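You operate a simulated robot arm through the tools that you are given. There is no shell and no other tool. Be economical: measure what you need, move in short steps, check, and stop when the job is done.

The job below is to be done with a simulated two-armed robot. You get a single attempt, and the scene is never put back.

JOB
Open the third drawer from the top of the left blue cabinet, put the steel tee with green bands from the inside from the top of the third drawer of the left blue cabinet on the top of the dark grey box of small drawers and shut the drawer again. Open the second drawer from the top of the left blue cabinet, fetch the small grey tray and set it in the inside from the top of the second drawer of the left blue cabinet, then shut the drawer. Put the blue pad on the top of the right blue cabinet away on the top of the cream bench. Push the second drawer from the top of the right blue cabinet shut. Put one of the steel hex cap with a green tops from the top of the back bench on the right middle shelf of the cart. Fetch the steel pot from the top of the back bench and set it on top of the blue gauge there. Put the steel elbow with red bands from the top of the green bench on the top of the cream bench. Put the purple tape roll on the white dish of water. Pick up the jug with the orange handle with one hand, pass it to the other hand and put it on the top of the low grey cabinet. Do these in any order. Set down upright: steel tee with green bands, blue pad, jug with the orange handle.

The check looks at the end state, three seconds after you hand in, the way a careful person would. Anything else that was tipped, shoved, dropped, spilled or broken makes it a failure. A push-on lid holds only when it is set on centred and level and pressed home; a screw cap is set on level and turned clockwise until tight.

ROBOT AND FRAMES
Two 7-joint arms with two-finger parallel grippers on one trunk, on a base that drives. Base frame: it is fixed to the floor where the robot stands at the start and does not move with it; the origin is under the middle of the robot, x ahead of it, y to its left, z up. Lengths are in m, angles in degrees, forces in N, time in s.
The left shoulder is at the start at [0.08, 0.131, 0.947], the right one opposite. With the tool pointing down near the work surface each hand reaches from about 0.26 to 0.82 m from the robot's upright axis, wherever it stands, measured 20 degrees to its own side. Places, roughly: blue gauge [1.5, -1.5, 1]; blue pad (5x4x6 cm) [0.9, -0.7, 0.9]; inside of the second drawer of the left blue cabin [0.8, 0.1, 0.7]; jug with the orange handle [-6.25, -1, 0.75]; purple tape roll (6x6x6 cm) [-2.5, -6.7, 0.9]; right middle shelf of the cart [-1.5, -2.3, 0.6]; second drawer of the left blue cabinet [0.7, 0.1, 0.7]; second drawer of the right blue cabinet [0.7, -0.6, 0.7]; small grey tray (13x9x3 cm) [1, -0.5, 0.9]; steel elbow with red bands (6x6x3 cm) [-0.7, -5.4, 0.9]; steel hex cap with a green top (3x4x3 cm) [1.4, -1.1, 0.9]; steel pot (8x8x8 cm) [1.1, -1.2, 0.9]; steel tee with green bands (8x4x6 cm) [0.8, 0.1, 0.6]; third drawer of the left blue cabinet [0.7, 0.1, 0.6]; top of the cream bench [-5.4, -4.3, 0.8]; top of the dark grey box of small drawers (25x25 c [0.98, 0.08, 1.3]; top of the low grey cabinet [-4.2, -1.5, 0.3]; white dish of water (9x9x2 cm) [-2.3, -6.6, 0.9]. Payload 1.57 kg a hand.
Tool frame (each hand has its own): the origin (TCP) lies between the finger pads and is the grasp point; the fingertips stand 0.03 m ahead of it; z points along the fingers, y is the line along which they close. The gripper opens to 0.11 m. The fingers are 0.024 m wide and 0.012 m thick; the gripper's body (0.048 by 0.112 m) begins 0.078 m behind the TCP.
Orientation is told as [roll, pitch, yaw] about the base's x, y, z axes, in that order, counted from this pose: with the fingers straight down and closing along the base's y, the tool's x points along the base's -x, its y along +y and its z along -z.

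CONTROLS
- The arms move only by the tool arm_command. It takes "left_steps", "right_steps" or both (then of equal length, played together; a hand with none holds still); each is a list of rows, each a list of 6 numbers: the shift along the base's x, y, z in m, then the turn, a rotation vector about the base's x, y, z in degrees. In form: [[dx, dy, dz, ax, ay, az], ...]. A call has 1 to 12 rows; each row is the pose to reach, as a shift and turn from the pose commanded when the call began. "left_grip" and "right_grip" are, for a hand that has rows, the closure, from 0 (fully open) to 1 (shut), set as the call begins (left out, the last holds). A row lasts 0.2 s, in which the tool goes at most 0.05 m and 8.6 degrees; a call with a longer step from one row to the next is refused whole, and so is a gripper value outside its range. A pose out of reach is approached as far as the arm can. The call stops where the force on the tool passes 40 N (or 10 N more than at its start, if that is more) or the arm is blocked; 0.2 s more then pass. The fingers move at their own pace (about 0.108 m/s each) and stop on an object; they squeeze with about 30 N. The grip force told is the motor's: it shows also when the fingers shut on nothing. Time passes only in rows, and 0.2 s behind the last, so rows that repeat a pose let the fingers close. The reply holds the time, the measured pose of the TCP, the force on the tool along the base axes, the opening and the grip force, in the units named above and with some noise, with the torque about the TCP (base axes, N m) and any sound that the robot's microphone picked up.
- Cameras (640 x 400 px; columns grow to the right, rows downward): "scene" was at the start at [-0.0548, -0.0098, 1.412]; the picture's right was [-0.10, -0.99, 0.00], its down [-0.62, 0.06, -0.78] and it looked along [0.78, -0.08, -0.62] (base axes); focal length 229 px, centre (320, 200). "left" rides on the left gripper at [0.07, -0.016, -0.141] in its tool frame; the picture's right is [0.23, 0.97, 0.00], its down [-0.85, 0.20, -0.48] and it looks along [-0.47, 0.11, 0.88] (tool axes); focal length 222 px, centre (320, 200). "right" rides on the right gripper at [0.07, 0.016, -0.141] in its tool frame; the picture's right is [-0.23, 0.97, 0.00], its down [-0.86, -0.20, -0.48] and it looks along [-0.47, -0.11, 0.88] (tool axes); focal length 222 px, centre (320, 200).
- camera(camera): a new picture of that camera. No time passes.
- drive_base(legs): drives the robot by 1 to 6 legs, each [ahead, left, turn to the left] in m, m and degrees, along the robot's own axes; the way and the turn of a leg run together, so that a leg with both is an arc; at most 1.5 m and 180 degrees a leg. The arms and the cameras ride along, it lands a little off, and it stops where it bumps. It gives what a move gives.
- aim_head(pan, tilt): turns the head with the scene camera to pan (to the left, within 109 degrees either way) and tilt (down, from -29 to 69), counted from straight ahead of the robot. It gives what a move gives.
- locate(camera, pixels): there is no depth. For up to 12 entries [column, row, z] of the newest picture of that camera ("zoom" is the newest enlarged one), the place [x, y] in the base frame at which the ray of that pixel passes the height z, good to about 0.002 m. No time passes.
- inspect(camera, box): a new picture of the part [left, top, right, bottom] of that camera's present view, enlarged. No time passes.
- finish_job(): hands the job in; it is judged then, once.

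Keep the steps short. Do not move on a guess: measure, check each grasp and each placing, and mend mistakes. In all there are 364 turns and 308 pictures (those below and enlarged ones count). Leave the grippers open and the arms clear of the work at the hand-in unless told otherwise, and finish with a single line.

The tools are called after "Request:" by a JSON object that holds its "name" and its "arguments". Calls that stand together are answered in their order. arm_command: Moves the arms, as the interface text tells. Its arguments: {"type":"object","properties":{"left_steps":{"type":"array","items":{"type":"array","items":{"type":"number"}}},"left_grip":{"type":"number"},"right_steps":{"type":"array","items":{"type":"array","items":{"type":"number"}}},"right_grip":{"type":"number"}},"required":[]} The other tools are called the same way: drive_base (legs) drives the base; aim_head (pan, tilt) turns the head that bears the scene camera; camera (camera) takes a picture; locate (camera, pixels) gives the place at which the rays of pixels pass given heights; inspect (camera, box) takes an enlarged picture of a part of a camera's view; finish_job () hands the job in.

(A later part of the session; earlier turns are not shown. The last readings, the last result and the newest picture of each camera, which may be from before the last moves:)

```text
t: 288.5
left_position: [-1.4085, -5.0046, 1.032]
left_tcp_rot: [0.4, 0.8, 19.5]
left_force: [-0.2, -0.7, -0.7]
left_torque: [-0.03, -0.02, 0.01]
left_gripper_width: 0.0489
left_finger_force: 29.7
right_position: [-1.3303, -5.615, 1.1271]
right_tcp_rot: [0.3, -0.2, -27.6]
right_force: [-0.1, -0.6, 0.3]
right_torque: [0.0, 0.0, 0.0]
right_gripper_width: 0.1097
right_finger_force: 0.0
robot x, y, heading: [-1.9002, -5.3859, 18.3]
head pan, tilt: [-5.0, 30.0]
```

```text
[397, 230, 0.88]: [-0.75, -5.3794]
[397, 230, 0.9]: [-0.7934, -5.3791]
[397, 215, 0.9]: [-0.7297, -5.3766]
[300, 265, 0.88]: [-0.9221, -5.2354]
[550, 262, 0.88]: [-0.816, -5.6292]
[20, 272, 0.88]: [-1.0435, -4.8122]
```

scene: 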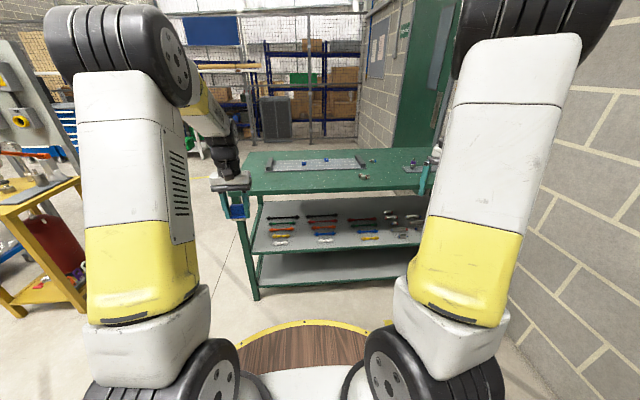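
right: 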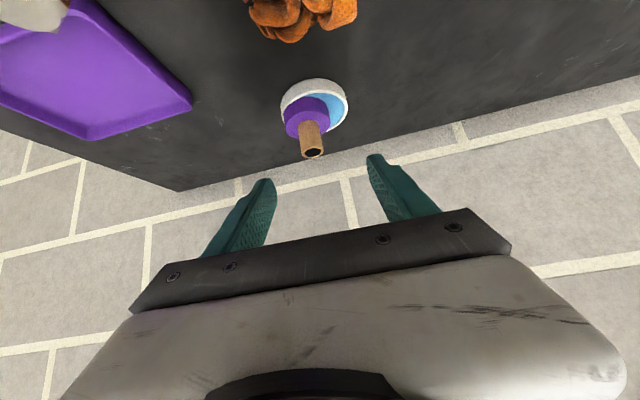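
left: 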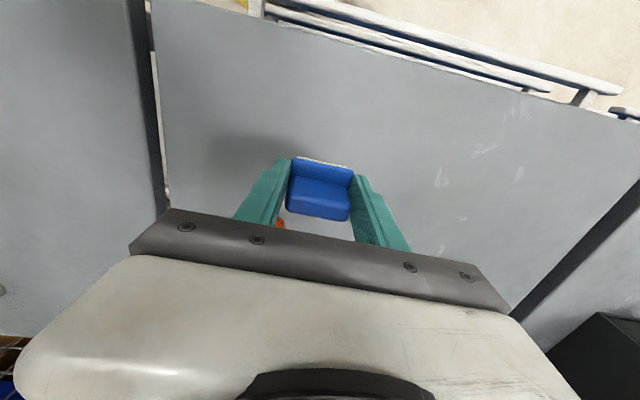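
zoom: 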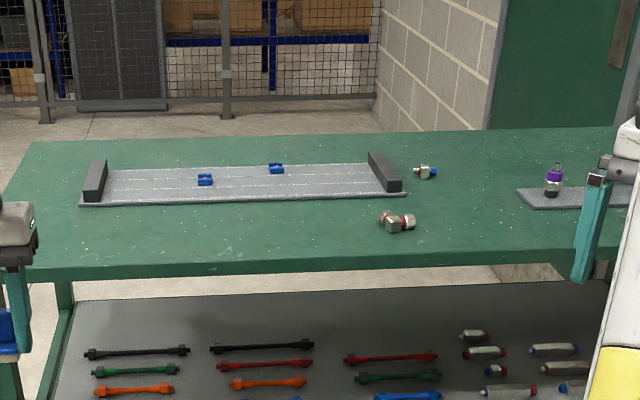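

Elbow near (-0.75,-5.38), 0.12 m from the near edge. I drive up to the bench.

Request:
{"name": "drive_base", "arguments": {"legs": [[0, -0.14, 0], [0.46, 0, 0]]}}

Request:
{"name": "camera", "arguments": {"camera": "right"}}

Request:
{"name": "camera", "arguments": {"camera": "scene"}}

```text
t: 292.2
left_position: [-0.9313, -4.989, 1.0322]
left_tcp_rot: [0.4, 0.8, 19.6]
left_force: [0.1, -0.7, -1.3]
left_torque: [-0.01, -0.03, 0.01]
left_gripper_width: 0.0488
left_finger_force: 30.1
right_position: [-0.8508, -5.5984, 1.1268]
right_tcp_rot: [0.3, -0.1, -27.3]
right_force: [1.1, -0.3, 0.6]
right_torque: [-0.03, 0.0, -0.02]
right_gripper_width: 0.11
right_finger_force: 0.0
robot x, y, heading: [-1.4274, -5.3665, 18.4]
head pan, tilt: [-5.0, 30.0]
```

```text
121 pictures are left
```

right: 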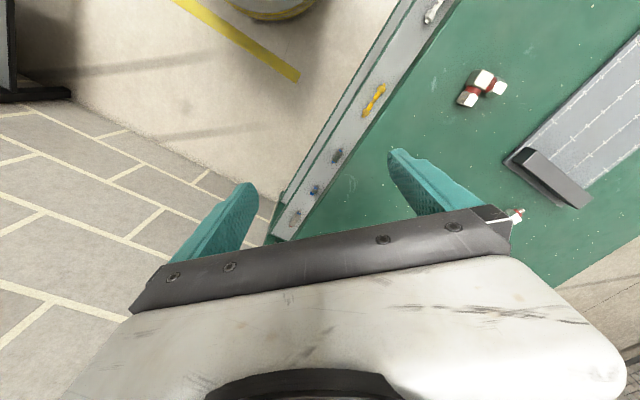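

```text
120 pictures are left
```

scene: 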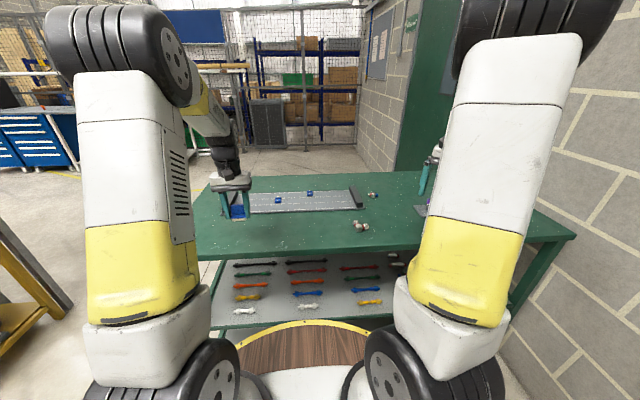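

Request:
{"name": "locate", "arguments": {"camera": "right", "pixels": [[482, 88, 0.895], [470, 98, 0.895], [498, 88, 0.895], [484, 76, 0.895]]}}

Request:
{"name": "locate", "arguments": {"camera": "scene", "pixels": [[361, 226, 0.895]]}}

```text
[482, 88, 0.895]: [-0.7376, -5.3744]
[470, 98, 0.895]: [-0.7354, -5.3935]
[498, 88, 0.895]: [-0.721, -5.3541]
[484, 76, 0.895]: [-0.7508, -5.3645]
```

```text
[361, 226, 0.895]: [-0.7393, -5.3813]
```

Elbow lies flat: corner (-0.751,-5.364), one leg toward heading 19°. I bring the right hand above that leg with yaw 19°.

Request:
{"name": "arm_command", "arguments": {"right_steps": [[0.0165, 0.034, -0.013, 0, 0, 6.6], [0.033, 0.068, -0.026, 0, 0, 13.2], [0.05, 0.102, -0.039, 0, 0, 19.8], [0.066, 0.136, -0.052, 0, 0, 26.4], [0.083, 0.171, -0.065, 0, 0, 33], [0.099, 0.205, -0.078, 0, 0, 39.6], [0.116, 0.239, -0.09, 0, 0, 46.3]]}}

Request:
{"name": "camera", "arguments": {"camera": "right"}}

Request:
{"name": "inspect", "arguments": {"camera": "right", "box": [260, 90, 380, 190]}}

```text
t: 293.8
left_position: [-0.9314, -4.9884, 1.0323]
left_tcp_rot: [0.3, 0.7, 19.6]
left_force: [-0.6, -0.6, -1.0]
left_torque: [0.0, -0.02, -0.02]
left_gripper_width: 0.0489
left_finger_force: 30.1
right_position: [-0.7376, -5.3592, 1.0398]
right_tcp_rot: [0.3, -0.1, 19.0]
right_force: [0.1, 0.7, 0.8]
right_torque: [0.0, -0.03, -0.02]
right_gripper_width: 0.1102
right_finger_force: 0.1
robot x, y, heading: [-1.4287, -5.3662, 18.2]
head pan, tilt: [-5.0, 30.0]
```

```text
119 pictures are left
```

right: 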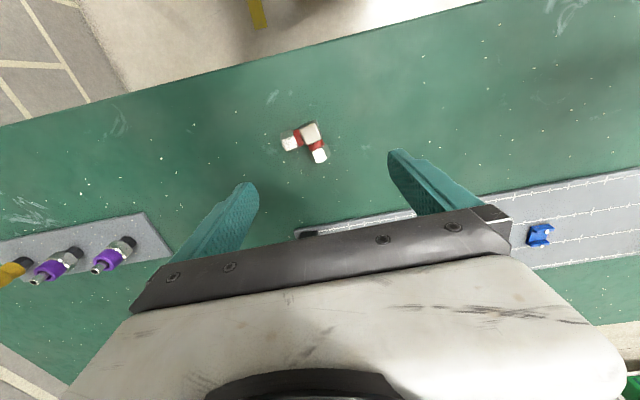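

```text
4.00 times, centred on (320, 140) of right
```

zoom: 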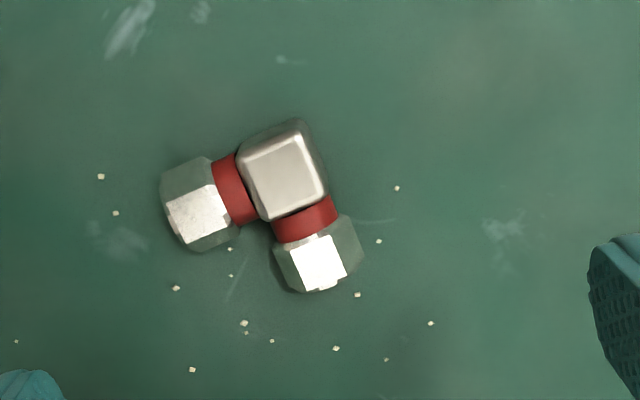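

I'll grip the forward leg's nut only, so I shift 18 mm forward and 3 mm right, then lower with contact checks.

Request:
{"name": "arm_command", "arguments": {"right_steps": [[0.018, 0.0034, -0.03, 0, 0, 0], [0.018, 0.0034, -0.07, 0, 0, 0], [0.018, 0.0034, -0.1, 0, 0, 0], [0.018, 0.0034, -0.11, 0, 0, 0], [0.018, 0.0034, -0.116, 0, 0, 0], [0.018, 0.0034, -0.122, 0, 0, 0], [0.018, 0.0034, -0.127, 0, 0, 0]], "right_grip": 0.3}}

Request:
{"name": "camera", "arguments": {"camera": "right"}}

```text
t: 295.4
left_position: [-0.9322, -4.9898, 1.0321]
left_tcp_rot: [0.4, 0.8, 19.5]
left_force: [0.7, -0.3, -0.7]
left_torque: [-0.01, 0.0, -0.02]
left_gripper_width: 0.0493
left_finger_force: 29.8
right_position: [-0.7179, -5.3565, 0.9112]
right_tcp_rot: [0.3, 0.0, 18.8]
right_force: [-0.1, 0.2, -0.8]
right_torque: [0.0, 0.02, -0.02]
right_gripper_width: 0.0771
right_finger_force: 0.0
robot x, y, heading: [-1.4288, -5.3668, 18.6]
head pan, tilt: [-5.0, 30.0]
```

```text
117 pictures are left
```

right: 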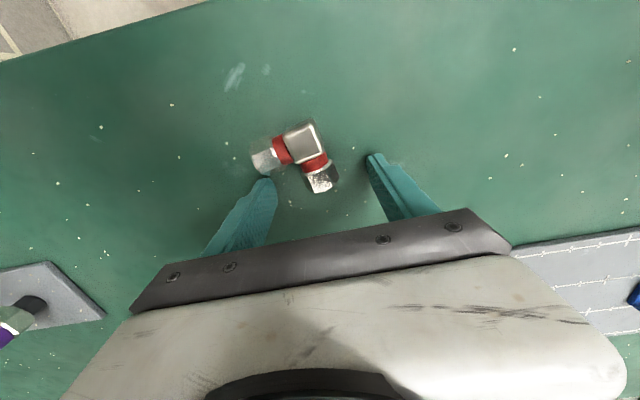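

I move 5 mm further forward to clear the other leg and close.

Request:
{"name": "arm_command", "arguments": {"right_steps": [[0.005, 0.0016, 0, 0, 0, 0], [0.005, 0.0016, -0.003, 0, 0, 0], [0.005, 0.0016, -0.003, 0, 0, 0], [0.005, 0.0016, -0.003, 0, 0, 0], [0.005, 0.0016, -0.003, 0, 0, 0]], "right_grip": 1}}

Request:
{"name": "camera", "arguments": {"camera": "right"}}

```text
t: 296.6
left_position: [-0.9326, -4.9888, 1.032]
left_tcp_rot: [0.2, 0.7, 19.6]
left_force: [-0.6, 0.2, -0.5]
left_torque: [0.01, -0.01, 0.0]
left_gripper_width: 0.049
left_finger_force: 30.4
right_position: [-0.711, -5.3556, 0.91]
right_tcp_rot: [0.2, -0.3, 18.8]
right_force: [-1.8, -5.2, 38.1]
right_torque: [-0.8, 0.51, 0.04]
right_gripper_width: 0.0268
right_finger_force: 29.7
robot x, y, heading: [-1.4287, -5.3671, 18.5]
head pan, tilt: [-5.0, 30.0]
```

```text
116 pictures are left
```

right: 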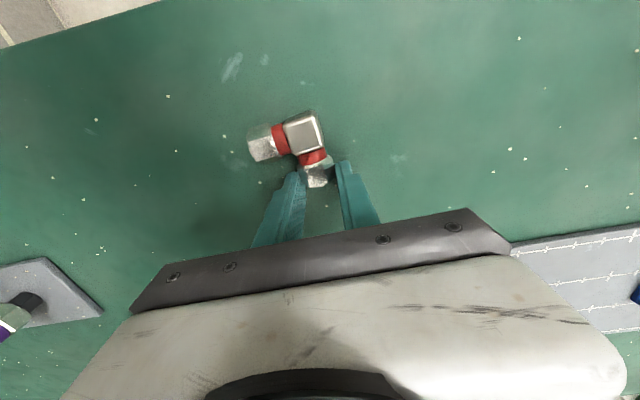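

Gripped (27 mm). I lift and check.

Request:
{"name": "arm_command", "arguments": {"right_steps": [[0, 0, 0.01, 0, 0, 0], [0, 0, 0.04, 0, 0, 0], [0, 0, 0.08, 0, 0, 0], [0, 0, 0.12, 0, 0, 0]]}}

Request:
{"name": "inspect", "arguments": {"camera": "right", "box": [220, 80, 420, 220]}}

```text
t: 297.6
left_position: [-0.9309, -4.9901, 1.0314]
left_tcp_rot: [0.3, 0.8, 19.6]
left_force: [0.4, 0.4, 0.1]
left_torque: [-0.01, 0.06, -0.01]
left_gripper_width: 0.0491
left_finger_force: 30.4
right_position: [-0.7101, -5.3538, 1.0269]
right_tcp_rot: [0.4, 0.0, 18.9]
right_force: [0.0, -0.1, -1.5]
right_torque: [0.01, -0.01, -0.02]
right_gripper_width: 0.027
right_finger_force: 30.3
robot x, y, heading: [-1.4265, -5.3671, 18.1]
head pan, tilt: [-5.0, 30.0]
```

```text
2.86 times, centred on (320, 150) of right
```

zoom: 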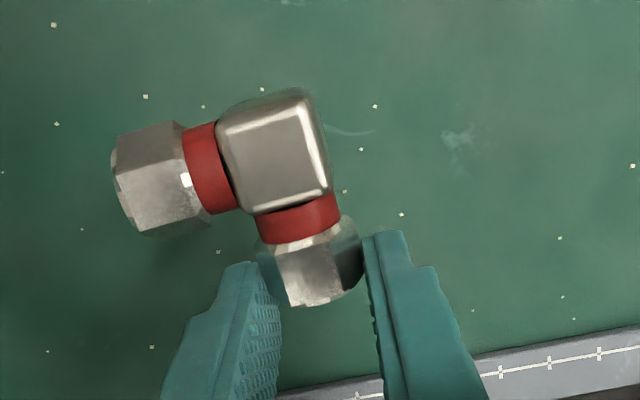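

Elbow held level. I back off, turn to the west and look for the route to the cream bench.

Request:
{"name": "drive_base", "arguments": {"legs": [[-0.27, 0.37, 0], [0, 0, 160]]}}

Request:
{"name": "aim_head", "arguments": {"pan": 0, "tilt": 15}}

Request:
{"name": "camera", "arguments": {"camera": "scene"}}

```text
t: 306.6
left_position: [-2.4055, -5.2338, 1.0325]
left_tcp_rot: [0.2, 0.7, 174.9]
left_force: [-0.6, -0.3, -0.9]
left_torque: [-0.05, -0.02, 0.01]
left_gripper_width: 0.0489
left_finger_force: 30.0
right_position: [-2.4524, -4.8092, 1.0284]
right_tcp_rot: [0.5, -0.1, 174.2]
right_force: [-0.1, -0.1, -0.9]
right_torque: [0.03, 0.03, -0.02]
right_gripper_width: 0.0264
right_finger_force: 30.0
robot x, y, heading: [-1.7932, -5.0998, 173.5]
head pan, tilt: [-5.0, 30.0]
```

```text
t: 307.4
left_position: [-2.4063, -5.2336, 1.0321]
left_tcp_rot: [0.2, 0.8, 174.9]
left_force: [-0.2, 0.4, -0.5]
left_torque: [0.0, -0.01, 0.0]
left_gripper_width: 0.0491
left_finger_force: 29.8
right_position: [-2.4525, -4.81, 1.0276]
right_tcp_rot: [0.4, -0.1, 174.3]
right_force: [0.1, -1.0, -0.2]
right_torque: [0.0, 0.04, -0.01]
right_gripper_width: 0.0264
right_finger_force: 29.7
robot x, y, heading: [-1.7977, -5.0974, 173.7]
head pan, tilt: [0.0, 15.0]
```

```text
114 pictures are left
```

scene: 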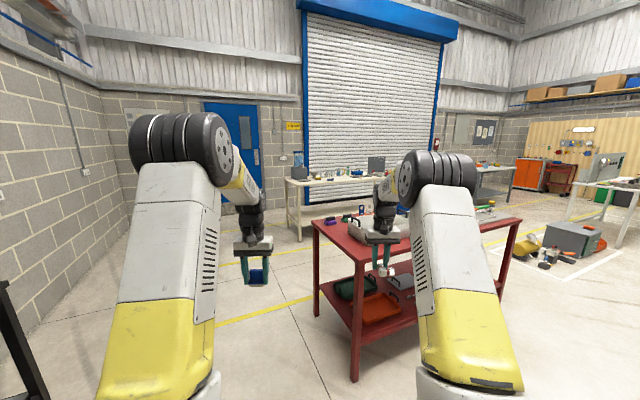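

Request:
{"name": "locate", "arguments": {"camera": "scene", "pixels": [[355, 380, 0.0], [316, 316, 0.0], [300, 240, 0.0], [285, 178, 0.8], [385, 180, 0.8], [498, 300, 0.0], [545, 262, 0.0]]}}

Request:
{"name": "inspect", "arguments": {"camera": "scene", "box": [270, 140, 410, 250]}}

```text
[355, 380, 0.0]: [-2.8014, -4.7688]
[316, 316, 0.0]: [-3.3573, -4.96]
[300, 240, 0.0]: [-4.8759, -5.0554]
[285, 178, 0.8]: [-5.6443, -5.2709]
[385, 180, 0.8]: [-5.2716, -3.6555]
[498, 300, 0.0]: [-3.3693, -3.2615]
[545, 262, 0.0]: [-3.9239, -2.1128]
```

```text
3.64 times, centred on (340, 195) of scene
```

zoom: 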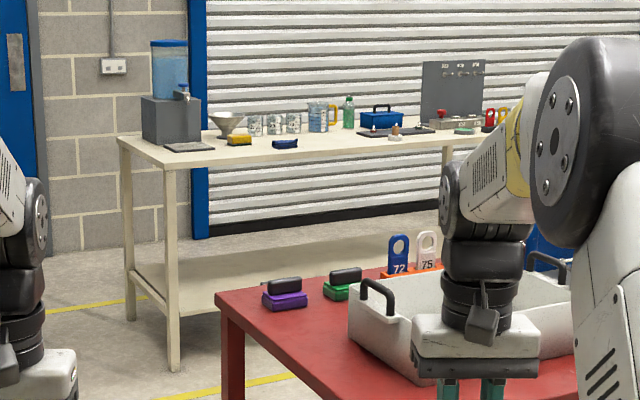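

The route: pass south of the red bench, then along the cream bench's front. I turn to -161° and drive 2.2 m, then 1.1 m right.

Request:
{"name": "drive_base", "arguments": {"legs": [[0, 0, 25], [1.1, 0, 0], [1.1, 0, 0], [0, -1.1, 0]]}}

Request:
{"name": "aim_head", "arguments": {"pan": 0, "tilt": 30}}

Request:
{"name": "camera", "arguments": {"camera": "scene"}}

```text
t: 325.1
left_position: [-4.7482, -5.0611, 1.0323]
left_tcp_rot: [0.3, 0.7, -162.6]
left_force: [0.3, -0.3, -0.9]
left_torque: [0.02, 0.02, -0.02]
left_gripper_width: 0.0491
left_finger_force: 29.6
right_position: [-4.9533, -4.6865, 1.0284]
right_tcp_rot: [0.3, -0.1, -163.3]
right_force: [0.3, -0.5, -1.5]
right_torque: [0.01, 0.02, 0.0]
right_gripper_width: 0.0263
right_finger_force: 29.4
robot x, y, heading: [-4.234, -4.7043, -163.8]
head pan, tilt: [0.0, 15.0]
```

```text
t: 325.9
left_position: [-4.747, -5.0616, 1.0318]
left_tcp_rot: [0.3, 0.9, -162.6]
left_force: [0.3, 0.2, -1.1]
left_torque: [0.03, 0.02, 0.02]
left_gripper_width: 0.0489
left_finger_force: 30.0
right_position: [-4.9529, -4.6874, 1.0286]
right_tcp_rot: [0.4, -0.1, -163.4]
right_force: [-0.9, -0.7, -1.3]
right_torque: [-0.01, 0.01, -0.01]
right_gripper_width: 0.0266
right_finger_force: 29.9
robot x, y, heading: [-4.2369, -4.7067, -163.9]
head pan, tilt: [0.0, 30.0]
```

```text
112 pictures are left
```

scene: 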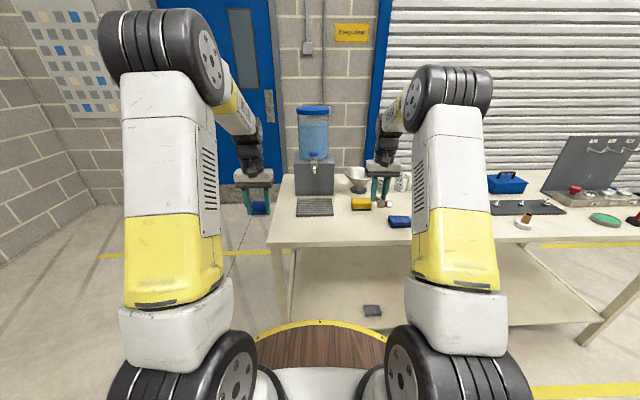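

Request:
{"name": "inspect", "arguments": {"camera": "scene", "box": [260, 150, 460, 260]}}

Request:
{"name": "locate", "arguments": {"camera": "scene", "pixels": [[330, 243, 0.85], [330, 243, 0.8], [330, 225, 0.85], [400, 226, 0.85], [268, 240, 0.85], [390, 222, 0.85]]}}

Request:
{"name": "camera", "arguments": {"camera": "right"}}

```text
3.20 times, centred on (360, 205) of scene
```

zoom: 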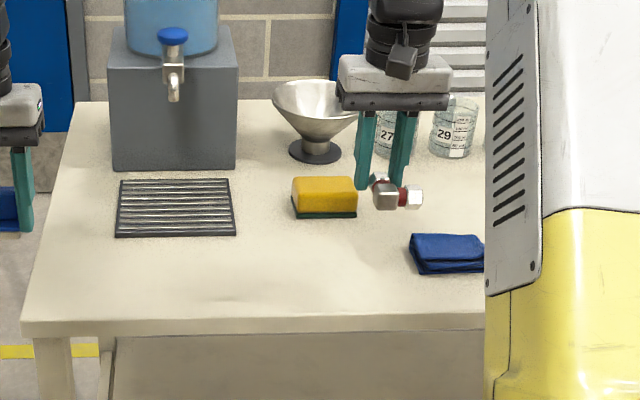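

```text
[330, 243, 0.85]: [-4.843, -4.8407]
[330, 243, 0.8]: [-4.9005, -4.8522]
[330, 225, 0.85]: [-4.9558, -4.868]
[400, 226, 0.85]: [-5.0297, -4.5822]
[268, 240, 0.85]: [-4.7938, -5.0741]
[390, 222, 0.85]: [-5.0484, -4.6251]
```

```text
110 pictures are left
```

right: 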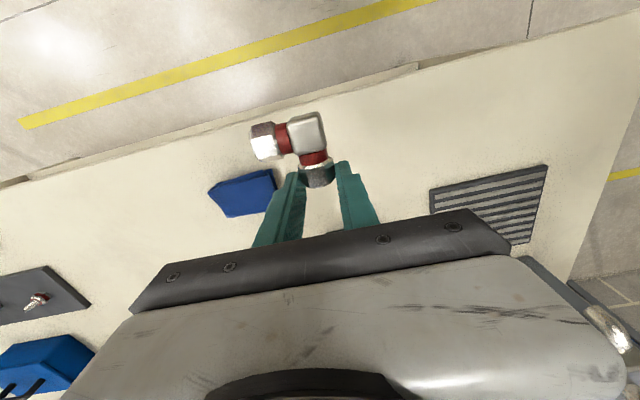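

Request:
{"name": "locate", "arguments": {"camera": "right", "pixels": [[330, 92, 0.8], [330, 92, 0.85], [330, 92, 0.75], [430, 210, 0.8], [275, 172, 0.8], [210, 190, 0.8], [228, 217, 0.8]]}}

Request:
{"name": "locate", "arguments": {"camera": "zoom", "pixels": [[264, 330, 0.8], [264, 330, 0.75], [480, 310, 0.8], [480, 310, 0.75], [412, 270, 0.8], [486, 270, 0.8], [300, 215, 0.8], [230, 235, 0.8]]}}

```text
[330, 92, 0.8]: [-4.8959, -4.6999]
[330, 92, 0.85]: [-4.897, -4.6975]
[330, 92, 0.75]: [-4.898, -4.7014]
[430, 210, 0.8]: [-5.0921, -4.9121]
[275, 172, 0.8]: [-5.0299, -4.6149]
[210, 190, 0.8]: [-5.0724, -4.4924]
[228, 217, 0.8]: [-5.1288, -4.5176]
```

```text
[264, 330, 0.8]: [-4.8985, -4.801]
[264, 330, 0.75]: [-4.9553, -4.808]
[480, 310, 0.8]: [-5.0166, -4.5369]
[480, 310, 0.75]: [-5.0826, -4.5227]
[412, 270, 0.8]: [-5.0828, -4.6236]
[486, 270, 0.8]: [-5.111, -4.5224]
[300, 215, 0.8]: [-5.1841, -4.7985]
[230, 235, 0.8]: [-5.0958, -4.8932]
```

Bench edge is at e=-6.095, top ≈0.84. I set the elbow down at (-4.99,-4.77): move over and lower until contact.

Request:
{"name": "arm_command", "arguments": {"right_steps": [[-0.02, -0.04, -0.01, 0, 0, 0], [-0.038, -0.082, -0.03, 0, 0, 0], [-0.038, -0.082, -0.07, 0, 0, 0], [-0.038, -0.082, -0.11, 0, 0, 0], [-0.038, -0.082, -0.13, 0, 0, 0], [-0.038, -0.082, -0.14, 0, 0, 0], [-0.038, -0.082, -0.148, 0, 0, 0], [-0.038, -0.082, -0.156, 0, 0, 0], [-0.038, -0.082, -0.164, 0, 0, 0], [-0.038, -0.082, -0.172, 0, 0, 0], [-0.038, -0.082, -0.18, 0, 0, 0], [-0.038, -0.082, -0.188, 0, 0, 0]]}}

Request:
{"name": "camera", "arguments": {"camera": "right"}}

```text
t: 327.6
left_position: [-4.746, -5.061, 1.0328]
left_tcp_rot: [0.3, 0.7, -162.6]
left_force: [-0.1, -0.9, 0.2]
left_torque: [0.02, 0.05, -0.01]
left_gripper_width: 0.0487
left_finger_force: 29.7
right_position: [-4.9901, -4.7688, 0.8793]
right_tcp_rot: [0.4, -0.2, -163.4]
right_force: [8.3, 1.2, 13.4]
right_torque: [0.34, -0.31, -0.18]
right_gripper_width: 0.0264
right_finger_force: 29.9
robot x, y, heading: [-4.2351, -4.7033, -164.0]
head pan, tilt: [0.0, 30.0]
stopped in row 8 (right hand): the force on the tool passed its limit at 52 N (the readings are from after the stop); the commanded pose is now the measured one
```

```text
109 pictures are left
```

right: 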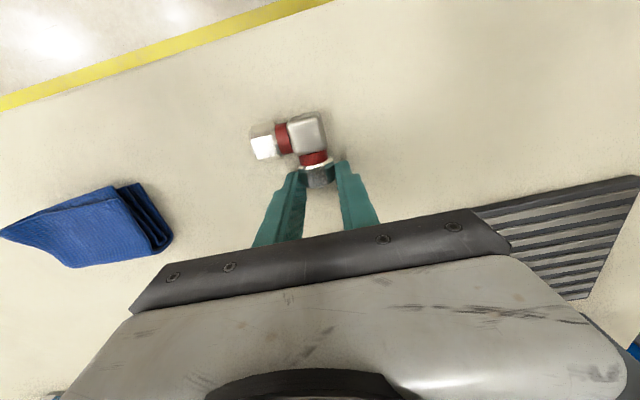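

Contact at 0.879 (top ≈0.85). Open and rise.

Request:
{"name": "arm_command", "arguments": {"right_steps": [[0, 0, 0.001, 0, 0, 0], [0, 0, 0.001, 0, 0, 0], [0, 0, 0.03, 0, 0, 0], [0, 0, 0.07, 0, 0, 0], [0.01, 0.003, 0.12, 0, 0, 0], [0.02, 0.006, 0.17, 0, 0, 0]], "right_grip": 0.4}}

Request:
{"name": "arm_command", "arguments": {"left_steps": [[-0.035, 0.02, 0, 0, 0, 0], [-0.07, 0.04, 0, 0, 0, 0], [-0.105, 0.06, 0, 0, 0, 0], [-0.14, 0.08, 0, 0, 0, 0], [-0.158, 0.09, -0.02, 0, 0, 0]]}}

Request:
{"name": "camera", "arguments": {"camera": "left"}}

Request:
{"name": "camera", "arguments": {"camera": "scene"}}

```text
refused: row 5 steps farther than a row can; nothing moved
```

```text
t: 328.9
left_position: [-4.9041, -4.9715, 1.0109]
left_tcp_rot: [0.3, 0.7, -162.7]
left_force: [0.0, 0.3, -0.6]
left_torque: [0.03, 0.01, -0.01]
left_gripper_width: 0.049
left_finger_force: 30.6
right_position: [-4.9913, -4.7686, 0.8813]
right_tcp_rot: [0.3, -0.4, -163.3]
right_force: [6.5, 2.2, 23.9]
right_torque: [0.5, -0.61, -0.06]
right_gripper_width: 0.0264
right_finger_force: 30.1
robot x, y, heading: [-4.2321, -4.7024, -163.8]
head pan, tilt: [0.0, 30.0]
```

```text
108 pictures are left
```

left: 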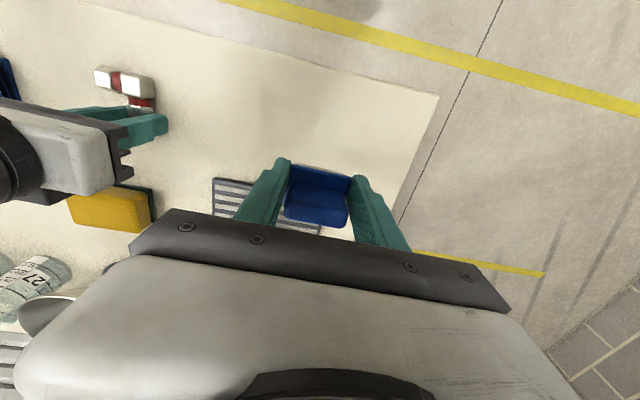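

```text
107 pictures are left
```

scene: 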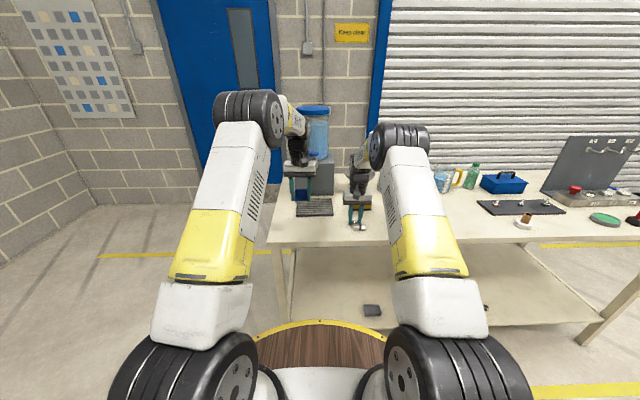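

Release the elbow and rise; then lower the pad.

Request:
{"name": "arm_command", "arguments": {"right_steps": [[0, 0, 0.001, 0, 0, 0], [0, 0, 0.001, 0, 0, 0], [0, 0, 0.03, 0, 0, 0], [0, 0, 0.07, 0, 0, 0], [0.005, 0.0015, 0.115, 0, 0, 0], [0.01, 0.003, 0.16, 0, 0, 0]], "right_grip": 0.4}}

Request:
{"name": "arm_command", "arguments": {"left_steps": [[0, 0, -0.04, 0, 0, 0], [0, 0, -0.08, 0, 0, 0], [0, 0, -0.1, 0, 0, 0], [0, 0, -0.108, 0, 0, 0], [0, 0, -0.114, 0, 0, 0], [0, 0, -0.12, 0, 0, 0], [0, 0, -0.126, 0, 0, 0], [0, 0, -0.132, 0, 0, 0]]}}

Request:
{"name": "camera", "arguments": {"camera": "left"}}

Request:
{"name": "camera", "arguments": {"camera": "right"}}

```text
t: 330.2
left_position: [-4.9027, -4.9728, 1.0103]
left_tcp_rot: [0.3, 0.8, -162.5]
left_force: [0.1, 0.4, 0.2]
left_torque: [0.01, -0.03, -0.01]
left_gripper_width: 0.049
left_finger_force: 29.9
right_position: [-4.9831, -4.7643, 1.0385]
right_tcp_rot: [0.3, -0.1, -163.4]
right_force: [-1.1, -0.6, -0.7]
right_torque: [-0.01, -0.04, -0.03]
right_gripper_width: 0.0661
right_finger_force: 0.1
robot x, y, heading: [-4.233, -4.7025, -164.0]
head pan, tilt: [0.0, 30.0]
```

```text
t: 332.1
left_position: [-4.9062, -4.9705, 0.8819]
left_tcp_rot: [0.2, 0.5, -162.6]
left_force: [-1.2, -2.2, 25.1]
left_torque: [-0.01, 0.09, 0.04]
left_gripper_width: 0.0493
left_finger_force: 29.7
right_position: [-4.9824, -4.764, 1.0395]
right_tcp_rot: [0.4, -0.3, -163.4]
right_force: [0.0, -0.6, -0.4]
right_torque: [-0.02, 0.03, 0.01]
right_gripper_width: 0.0657
right_finger_force: 0.1
robot x, y, heading: [-4.2352, -4.7007, -164.0]
head pan, tilt: [0.0, 30.0]
```

```text
106 pictures are left
```

left: 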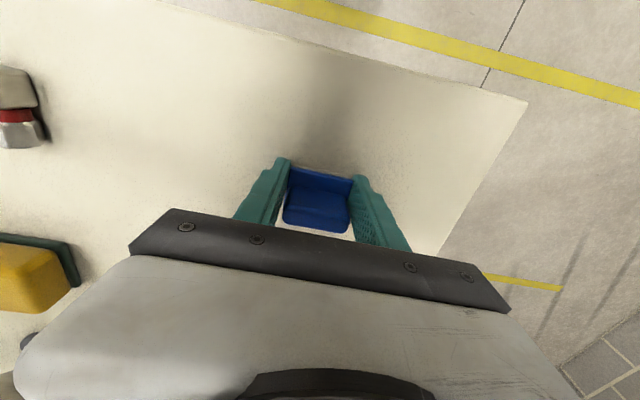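

```text
105 pictures are left
```

right: 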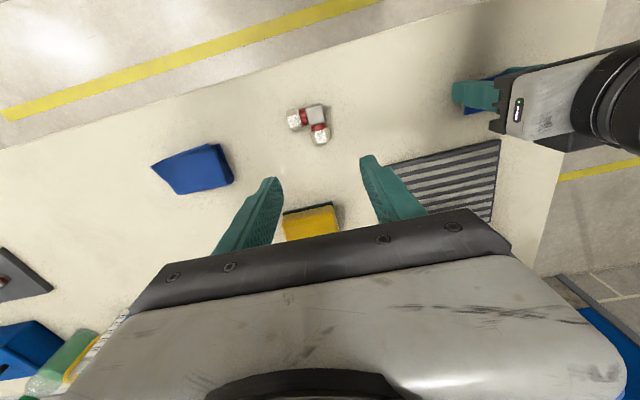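

Pad in contact (25 N). I relieve, open, rise and check it stands.

Request:
{"name": "arm_command", "arguments": {"left_steps": [[0, 0, 0.003, 0, 0, 0], [0, 0, 0.003, 0, 0, 0], [0, 0, 0.003, 0, 0, 0], [0, 0, 0.03, 0, 0, 0], [0, 0, 0.075, 0, 0, 0], [0.005, 0.0015, 0.12, 0, 0, 0], [0.01, 0.003, 0.165, 0, 0, 0]], "left_grip": 0.2}}

Request:
{"name": "inspect", "arguments": {"camera": "scene", "box": [250, 150, 450, 260]}}

Request:
{"name": "camera", "arguments": {"camera": "left"}}

```text
t: 333.6
left_position: [-4.8954, -4.9691, 1.0453]
left_tcp_rot: [0.3, 0.8, -162.6]
left_force: [0.7, 0.8, 0.2]
left_torque: [-0.01, -0.03, 0.02]
left_gripper_width: 0.0881
left_finger_force: 0.0
right_position: [-4.9824, -4.7646, 1.0386]
right_tcp_rot: [0.4, -0.3, -163.4]
right_force: [-0.1, -0.9, 0.1]
right_torque: [0.04, -0.02, 0.0]
right_gripper_width: 0.0659
right_finger_force: 0.1
robot x, y, heading: [-4.2346, -4.7024, -163.9]
head pan, tilt: [0.0, 30.0]
```

```text
3.20 times, centred on (350, 205) of scene
```

zoom: 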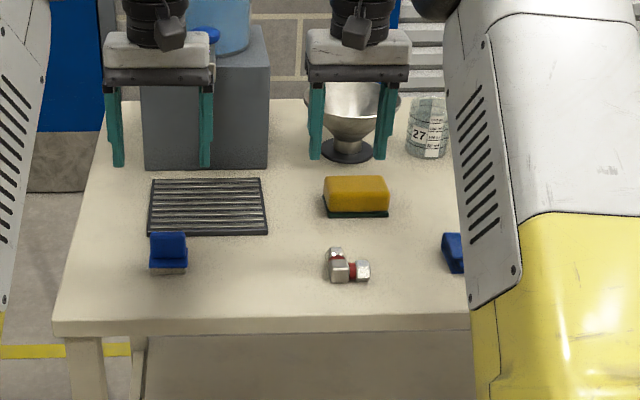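

```text
103 pictures are left
```

left: 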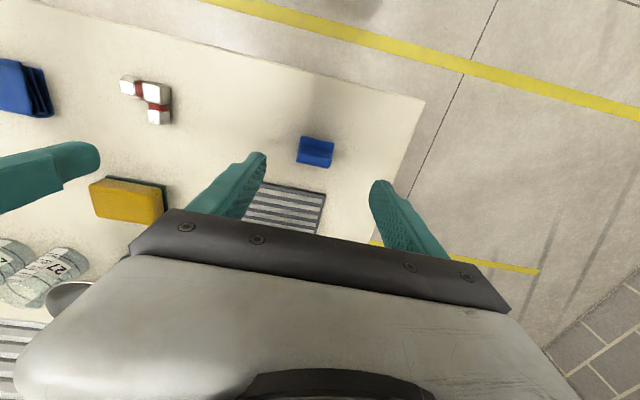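

Pad and elbow stand on the cream bench. Last: the jug. I back off, turn north and drive along the aisle.

Request:
{"name": "drive_base", "arguments": {"legs": [[-0.2, 0, 0], [0, 0, -90]]}}

Request:
{"name": "aim_head", "arguments": {"pan": 0, "tilt": 15}}

Request:
{"name": "camera", "arguments": {"camera": "scene"}}

```text
t: 338.9
left_position: [-4.3616, -4.0099, 1.0439]
left_tcp_rot: [0.4, 0.8, 111.5]
left_force: [-0.2, 0.6, 0.0]
left_torque: [-0.03, 0.02, -0.03]
left_gripper_width: 0.0879
left_finger_force: 0.1
right_position: [-4.164, -3.9076, 1.0388]
right_tcp_rot: [0.2, -0.2, 110.8]
right_force: [0.4, 0.1, 0.1]
right_torque: [-0.01, -0.01, 0.01]
right_gripper_width: 0.0661
right_finger_force: 0.0
robot x, y, heading: [-4.0518, -4.6502, 110.1]
head pan, tilt: [0.0, 30.0]
```

```text
t: 339.6
left_position: [-4.3621, -4.0097, 1.0439]
left_tcp_rot: [0.3, 0.8, 111.5]
left_force: [0.5, -0.2, 0.8]
left_torque: [0.02, 0.03, 0.02]
left_gripper_width: 0.0881
left_finger_force: 0.0
right_position: [-4.1641, -3.9077, 1.0385]
right_tcp_rot: [0.3, -0.2, 110.7]
right_force: [-0.5, 0.0, 1.1]
right_torque: [0.01, 0.01, -0.02]
right_gripper_width: 0.0659
right_finger_force: 0.1
robot x, y, heading: [-4.0503, -4.6497, 110.3]
head pan, tilt: [0.0, 15.0]
```

```text
102 pictures are left
```

scene: 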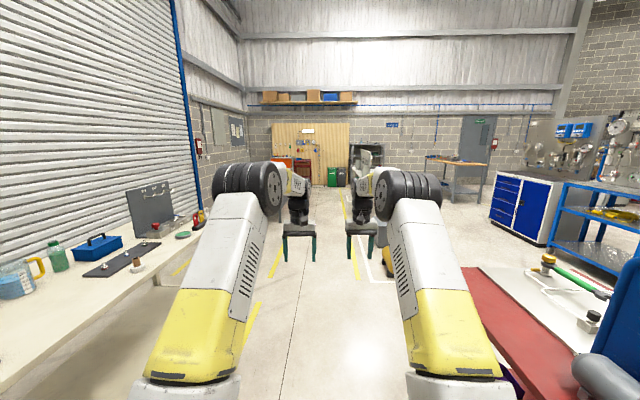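

The aisle is clear. I drive 2.3 m north and look.

Request:
{"name": "drive_base", "arguments": {"legs": [[1.2, 0, 0], [1.1, 0, 0]]}}

Request:
{"name": "aim_head", "arguments": {"pan": 25, "tilt": 20}}

Request:
{"name": "camera", "arguments": {"camera": "scene"}}

Request:
{"name": "aim_head", "arguments": {"pan": -35, "tilt": 25}}

Request:
{"name": "camera", "arguments": {"camera": "scene"}}

```text
t: 350.9
left_position: [-5.1106, -1.8477, 1.0439]
left_tcp_rot: [0.3, 0.8, 110.3]
left_force: [-0.5, 0.1, 0.0]
left_torque: [0.01, -0.03, -0.01]
left_gripper_width: 0.0878
left_finger_force: 0.1
right_position: [-4.9106, -1.7506, 1.038]
right_tcp_rot: [0.3, -0.2, 109.4]
right_force: [0.4, -0.8, 0.0]
right_torque: [0.02, -0.03, 0.05]
right_gripper_width: 0.0662
right_finger_force: 0.1
robot x, y, heading: [-4.8124, -2.4939, 109.0]
head pan, tilt: [0.0, 15.0]
```

```text
t: 351.8
left_position: [-5.1096, -1.849, 1.0436]
left_tcp_rot: [0.3, 0.8, 110.3]
left_force: [-0.1, 0.5, -0.4]
left_torque: [0.03, 0.02, 0.0]
left_gripper_width: 0.0882
left_finger_force: 0.1
right_position: [-4.9094, -1.7504, 1.0383]
right_tcp_rot: [0.4, -0.2, 109.4]
right_force: [0.0, 0.3, 1.1]
right_torque: [0.01, -0.01, 0.01]
right_gripper_width: 0.0662
right_finger_force: 0.1
robot x, y, heading: [-4.8168, -2.4937, 108.7]
head pan, tilt: [25.0, 20.0]
```

```text
101 pictures are left
```

scene: 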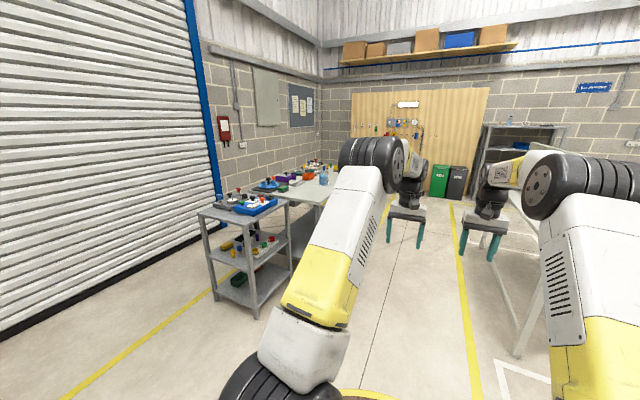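

```text
t: 353.1
left_position: [-5.1106, -1.8478, 1.0437]
left_tcp_rot: [0.3, 0.9, 110.3]
left_force: [-0.8, -0.5, 0.0]
left_torque: [-0.01, 0.0, 0.0]
left_gripper_width: 0.0879
left_finger_force: 0.1
right_position: [-4.9099, -1.7508, 1.04]
right_tcp_rot: [0.3, -0.2, 109.4]
right_force: [0.6, -0.4, 0.0]
right_torque: [0.02, 0.03, 0.01]
right_gripper_width: 0.0662
right_finger_force: 0.0
robot x, y, heading: [-4.8111, -2.4957, 109.0]
head pan, tilt: [-35.0, 25.0]
```

```text
100 pictures are left
```

scene: 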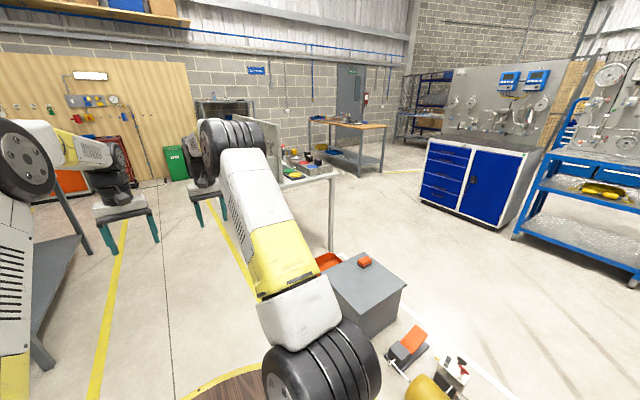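

Request:
{"name": "aim_head", "arguments": {"pan": 25, "tilt": 25}}

Request:
{"name": "inspect", "arguments": {"camera": "scene", "box": [190, 120, 350, 240]}}

```text
t: 354.4
left_position: [-5.1112, -1.8484, 1.0447]
left_tcp_rot: [0.3, 0.8, 110.2]
left_force: [-0.5, -0.1, -0.9]
left_torque: [-0.01, 0.0, 0.02]
left_gripper_width: 0.088
left_finger_force: 0.0
right_position: [-4.9091, -1.7503, 1.0387]
right_tcp_rot: [0.3, -0.1, 109.4]
right_force: [-0.2, -0.6, -0.2]
right_torque: [-0.01, 0.02, -0.02]
right_gripper_width: 0.0662
right_finger_force: 0.1
robot x, y, heading: [-4.8128, -2.4932, 108.9]
head pan, tilt: [25.0, 25.0]
```

```text
3.33 times, centred on (270, 180) of scene
```

zoom: 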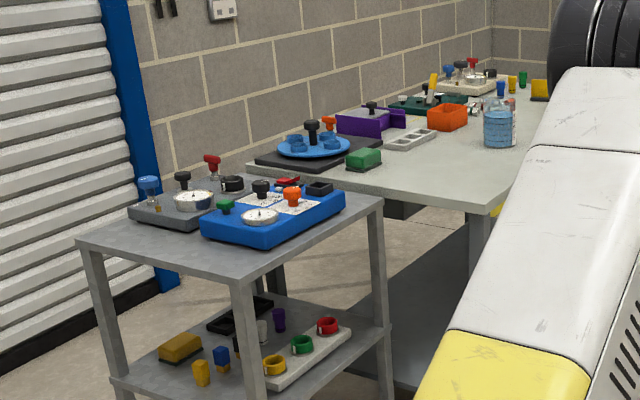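

Request:
{"name": "locate", "arguments": {"camera": "zoom", "pixels": [[500, 147, 0.68], [500, 147, 0.72], [500, 110, 0.82], [490, 212, 0.68], [490, 212, 0.72], [245, 165, 0.68], [240, 280, 0.68], [75, 240, 0.68], [383, 200, 0.68]]}}

Request:
{"name": "drive_base", "arguments": {"legs": [[0.6, 0, 0]]}}

Request:
{"name": "aim_head", "arguments": {"pan": 40, "tilt": 25}}

Request:
{"name": "camera", "arguments": {"camera": "scene"}}

```text
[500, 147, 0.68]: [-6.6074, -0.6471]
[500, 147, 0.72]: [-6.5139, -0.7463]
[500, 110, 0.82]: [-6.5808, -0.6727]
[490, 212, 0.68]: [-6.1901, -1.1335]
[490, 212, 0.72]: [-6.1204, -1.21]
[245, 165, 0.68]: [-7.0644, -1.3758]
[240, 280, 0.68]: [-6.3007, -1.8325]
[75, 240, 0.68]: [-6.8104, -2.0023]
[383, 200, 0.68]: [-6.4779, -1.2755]
```

```text
t: 357.8
left_position: [-5.3062, -1.2703, 1.0436]
left_tcp_rot: [0.3, 0.8, 110.0]
left_force: [0.4, 0.8, 0.7]
left_torque: [0.02, 0.02, -0.01]
left_gripper_width: 0.088
left_finger_force: 0.1
right_position: [-5.1055, -1.1742, 1.0388]
right_tcp_rot: [0.3, -0.2, 109.3]
right_force: [1.0, 0.0, 0.3]
right_torque: [-0.02, 0.01, 0.03]
right_gripper_width: 0.0659
right_finger_force: 0.1
robot x, y, heading: [-5.0095, -1.9157, 108.9]
head pan, tilt: [25.0, 25.0]
```

```text
t: 358.6
left_position: [-5.3061, -1.2702, 1.0435]
left_tcp_rot: [0.3, 0.8, 110.0]
left_force: [-0.9, 0.2, 0.0]
left_torque: [0.02, 0.02, 0.01]
left_gripper_width: 0.088
left_finger_force: 0.1
right_position: [-5.1046, -1.1726, 1.0381]
right_tcp_rot: [0.3, -0.3, 109.1]
right_force: [0.1, 0.4, 0.5]
right_torque: [-0.02, 0.0, 0.01]
right_gripper_width: 0.0661
right_finger_force: 0.1
robot x, y, heading: [-5.0083, -1.9184, 108.8]
head pan, tilt: [40.0, 25.0]
```

```text
98 pictures are left
```

scene: 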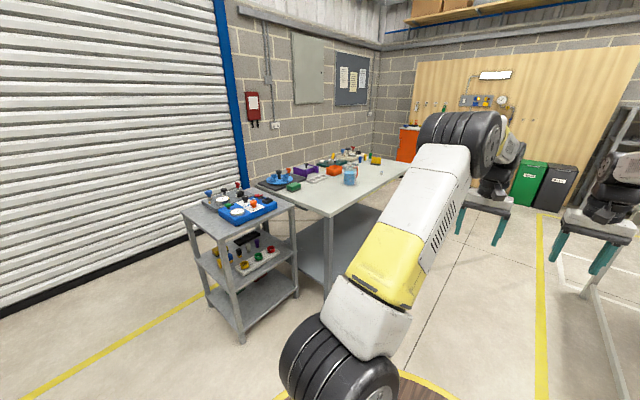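

Request:
{"name": "inspect", "arguments": {"camera": "scene", "box": [240, 145, 400, 225]}}

Request:
{"name": "locate", "arguments": {"camera": "scene", "pixels": [[350, 185, 0.68], [350, 185, 0.75], [350, 185, 0.85], [330, 215, 0.75], [330, 215, 0.85], [327, 298, 0.0]]}}

```text
4.00 times, centred on (320, 185) of scene
```

zoom: 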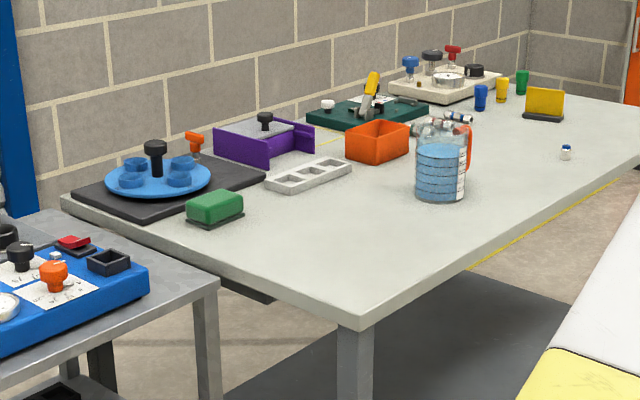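

```text
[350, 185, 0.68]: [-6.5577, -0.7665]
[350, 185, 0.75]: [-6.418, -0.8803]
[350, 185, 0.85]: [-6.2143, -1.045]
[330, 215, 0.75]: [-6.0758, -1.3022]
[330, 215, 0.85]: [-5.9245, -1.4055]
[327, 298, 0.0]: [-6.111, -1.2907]
```

The jug with the orange handle stands near the grey bench's front edge. I drive in front of it and face it.

Request:
{"name": "drive_base", "arguments": {"legs": [[1.289, 0.07, 0], [0, 0, 89]]}}

Request:
{"name": "aim_head", "arguments": {"pan": 0, "tilt": 35}}

Request:
{"name": "camera", "arguments": {"camera": "scene"}}

```text
t: 368.9
left_position: [-6.1472, -0.9922, 1.0435]
left_tcp_rot: [0.2, 0.8, -160.9]
left_force: [-0.5, -0.2, 0.8]
left_torque: [-0.03, 0.02, -0.02]
left_gripper_width: 0.0881
left_finger_force: 0.1
right_position: [-6.2401, -0.789, 1.0389]
right_tcp_rot: [0.3, -0.2, -161.7]
right_force: [-1.1, -0.3, 0.4]
right_torque: [-0.02, 0.01, -0.01]
right_gripper_width: 0.066
right_finger_force: 0.1
robot x, y, heading: [-5.4978, -0.7012, -162.2]
head pan, tilt: [40.0, 25.0]
```

```text
t: 370.0
left_position: [-6.1469, -0.9911, 1.0449]
left_tcp_rot: [0.2, 0.8, -160.8]
left_force: [0.3, -0.7, -0.7]
left_torque: [0.02, -0.01, 0.01]
left_gripper_width: 0.0881
left_finger_force: 0.0
right_position: [-6.2405, -0.7882, 1.0386]
right_tcp_rot: [0.3, -0.3, -161.7]
right_force: [0.0, 0.6, 0.6]
right_torque: [-0.01, 0.01, 0.02]
right_gripper_width: 0.0658
right_finger_force: 0.0
robot x, y, heading: [-5.4921, -0.7058, -162.0]
head pan, tilt: [0.0, 35.0]
```

```text
96 pictures are left
```

scene: 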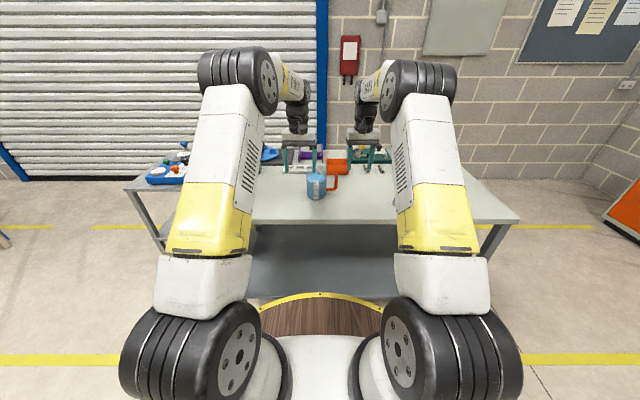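

Jug at (317,184), handle to the right. I enlarge and use the left wrist camera too.

Request:
{"name": "inspect", "arguments": {"camera": "scene", "box": [270, 140, 390, 220]}}

Request:
{"name": "camera", "arguments": {"camera": "left"}}

```text
5.00 times, centred on (330, 180) of scene
```

zoom: 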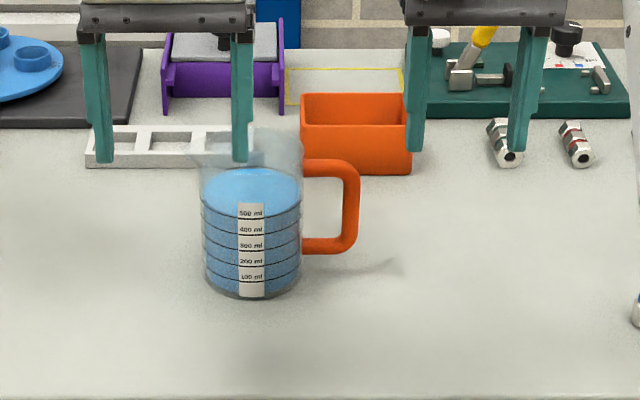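

```text
94 pictures are left
```

left: 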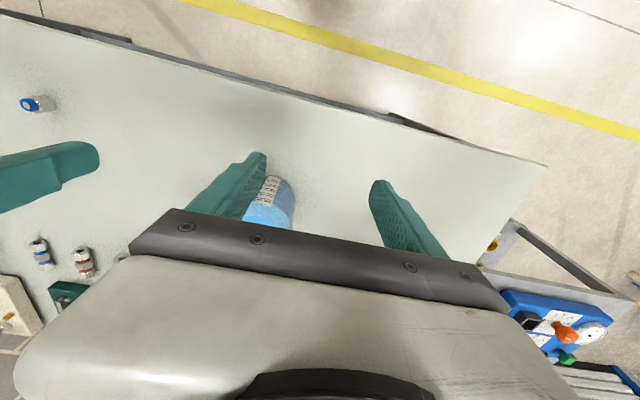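

I measure the jug.

Request:
{"name": "locate", "arguments": {"camera": "scene", "pixels": [[314, 202, 0.74], [314, 202, 0.7], [314, 174, 0.84], [314, 174, 0.9]]}}

Request:
{"name": "locate", "arguments": {"camera": "zoom", "pixels": [[203, 270, 0.76], [300, 270, 0.76], [252, 295, 0.74], [252, 295, 0.7], [252, 150, 0.88], [252, 190, 0.84], [320, 399, 0.74], [320, 399, 0.7]]}}

Request:
{"name": "locate", "arguments": {"camera": "left", "pixels": [[280, 178, 0.74], [280, 178, 0.76], [280, 178, 0.7], [200, 64, 0.74], [200, 64, 0.7], [545, 165, 0.74], [545, 165, 0.7]]}}

```text
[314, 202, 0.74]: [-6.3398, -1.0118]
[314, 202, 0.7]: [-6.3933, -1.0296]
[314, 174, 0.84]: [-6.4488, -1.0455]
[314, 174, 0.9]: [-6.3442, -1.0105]
```

```text
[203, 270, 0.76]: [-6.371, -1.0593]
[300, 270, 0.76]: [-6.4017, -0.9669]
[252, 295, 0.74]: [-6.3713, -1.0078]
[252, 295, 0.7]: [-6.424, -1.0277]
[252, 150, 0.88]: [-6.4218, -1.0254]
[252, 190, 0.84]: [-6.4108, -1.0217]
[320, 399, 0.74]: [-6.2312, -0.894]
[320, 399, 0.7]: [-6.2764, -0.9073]
```

```text
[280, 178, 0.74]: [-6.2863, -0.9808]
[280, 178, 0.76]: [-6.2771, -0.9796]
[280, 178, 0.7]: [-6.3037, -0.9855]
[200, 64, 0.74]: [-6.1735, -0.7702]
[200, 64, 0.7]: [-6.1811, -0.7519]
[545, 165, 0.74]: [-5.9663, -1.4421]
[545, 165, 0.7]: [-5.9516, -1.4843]
```

Bench top ≈0.82; jug axis (-6.30,-0.98), diameter ≈0.085, rim ≈0.945, handle to the right. Plan: left hand grips it from the left (horizontal tool), right hand takes it from above. I raise both hands, drive 0.17 closer.

Request:
{"name": "arm_command", "arguments": {"left_steps": [[0.01, -0.03, 0.03, 0, 0, 0], [0.02, -0.06, 0.06, 0, 0, 0], [0.03, -0.095, 0.09, 0, 0, 0]], "right_steps": [[0, 0.02, 0.03, 0, 0, 0], [0, 0.04, 0.06, 0, 0, 0], [0, 0.06, 0.09, 0, 0, 0]], "left_grip": 0, "right_grip": 0}}

Request:
{"name": "drive_base", "arguments": {"legs": [[0.17, 0, 0]]}}

Request:
{"name": "arm_command", "arguments": {"left_steps": [[0.015, -0.02, 0, 0, 0, 8.2], [0.03, -0.04, 0, 0, 0, 16.4], [0.045, -0.06, 0, 0, 0, 24.6], [0.06, -0.08, 0, 0, 0, 32.8], [0.075, -0.1, 0, 0, 0, 41], [0.09, -0.11, 0, 0, 0, 49.2], [0.1, -0.12, 0, 0, 0, 57.4], [0.1, -0.13, 0, 0, 0, 65.6], [0.1, -0.14, 0, 0, 0, 73.8], [0.1, -0.14, 0, 0, 0, 82], [0.1, -0.14, 0, 0, 0, 89]]}}

Request:
{"name": "camera", "arguments": {"camera": "scene"}}

```text
t: 370.8
left_position: [-6.1167, -1.088, 1.1338]
left_tcp_rot: [0.3, 0.7, -160.9]
left_force: [-0.7, -0.1, 0.2]
left_torque: [-0.03, -0.03, -0.03]
left_gripper_width: 0.1099
left_finger_force: 0.1
right_position: [-6.241, -0.7284, 1.1302]
right_tcp_rot: [0.2, -0.2, -161.7]
right_force: [0.5, 0.1, 0.1]
right_torque: [0.0, -0.06, 0.0]
right_gripper_width: 0.1098
right_finger_force: 0.0
robot x, y, heading: [-5.496, -0.7043, -162.2]
head pan, tilt: [0.0, 35.0]
```

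```text
t: 372.2
left_position: [-6.2763, -1.1406, 1.1345]
left_tcp_rot: [0.2, 0.8, -160.9]
left_force: [0.9, 0.2, 0.2]
left_torque: [0.04, -0.01, 0.01]
left_gripper_width: 0.1102
left_finger_force: 0.1
right_position: [-6.4014, -0.7805, 1.1295]
right_tcp_rot: [0.2, -0.2, -161.8]
right_force: [0.7, -0.4, 0.7]
right_torque: [0.01, -0.02, -0.01]
right_gripper_width: 0.1099
right_finger_force: 0.1
robot x, y, heading: [-5.6522, -0.7591, -161.9]
head pan, tilt: [0.0, 35.0]
```

```text
t: 374.6
left_position: [-6.176, -1.2785, 1.1343]
left_tcp_rot: [0.3, 0.8, -71.8]
left_force: [0.2, 0.6, -0.5]
left_torque: [0.02, 0.01, 0.0]
left_gripper_width: 0.1098
left_finger_force: 0.0
right_position: [-6.4008, -0.7812, 1.1309]
right_tcp_rot: [0.3, -0.2, -161.6]
right_force: [-1.0, 0.2, 0.1]
right_torque: [0.0, -0.02, 0.01]
right_gripper_width: 0.11
right_finger_force: 0.1
robot x, y, heading: [-5.6569, -0.7595, -162.1]
head pan, tilt: [0.0, 35.0]
```

```text
93 pictures are left
```

scene: 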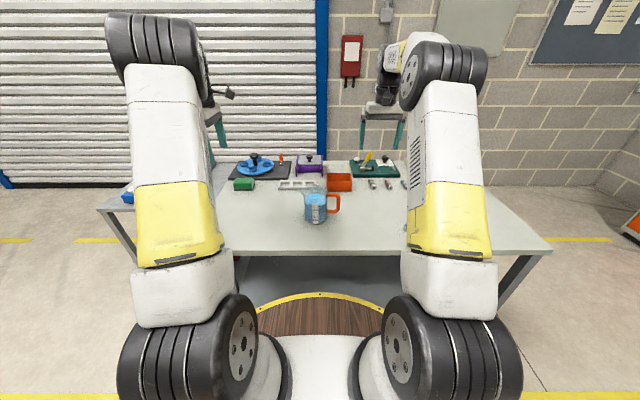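

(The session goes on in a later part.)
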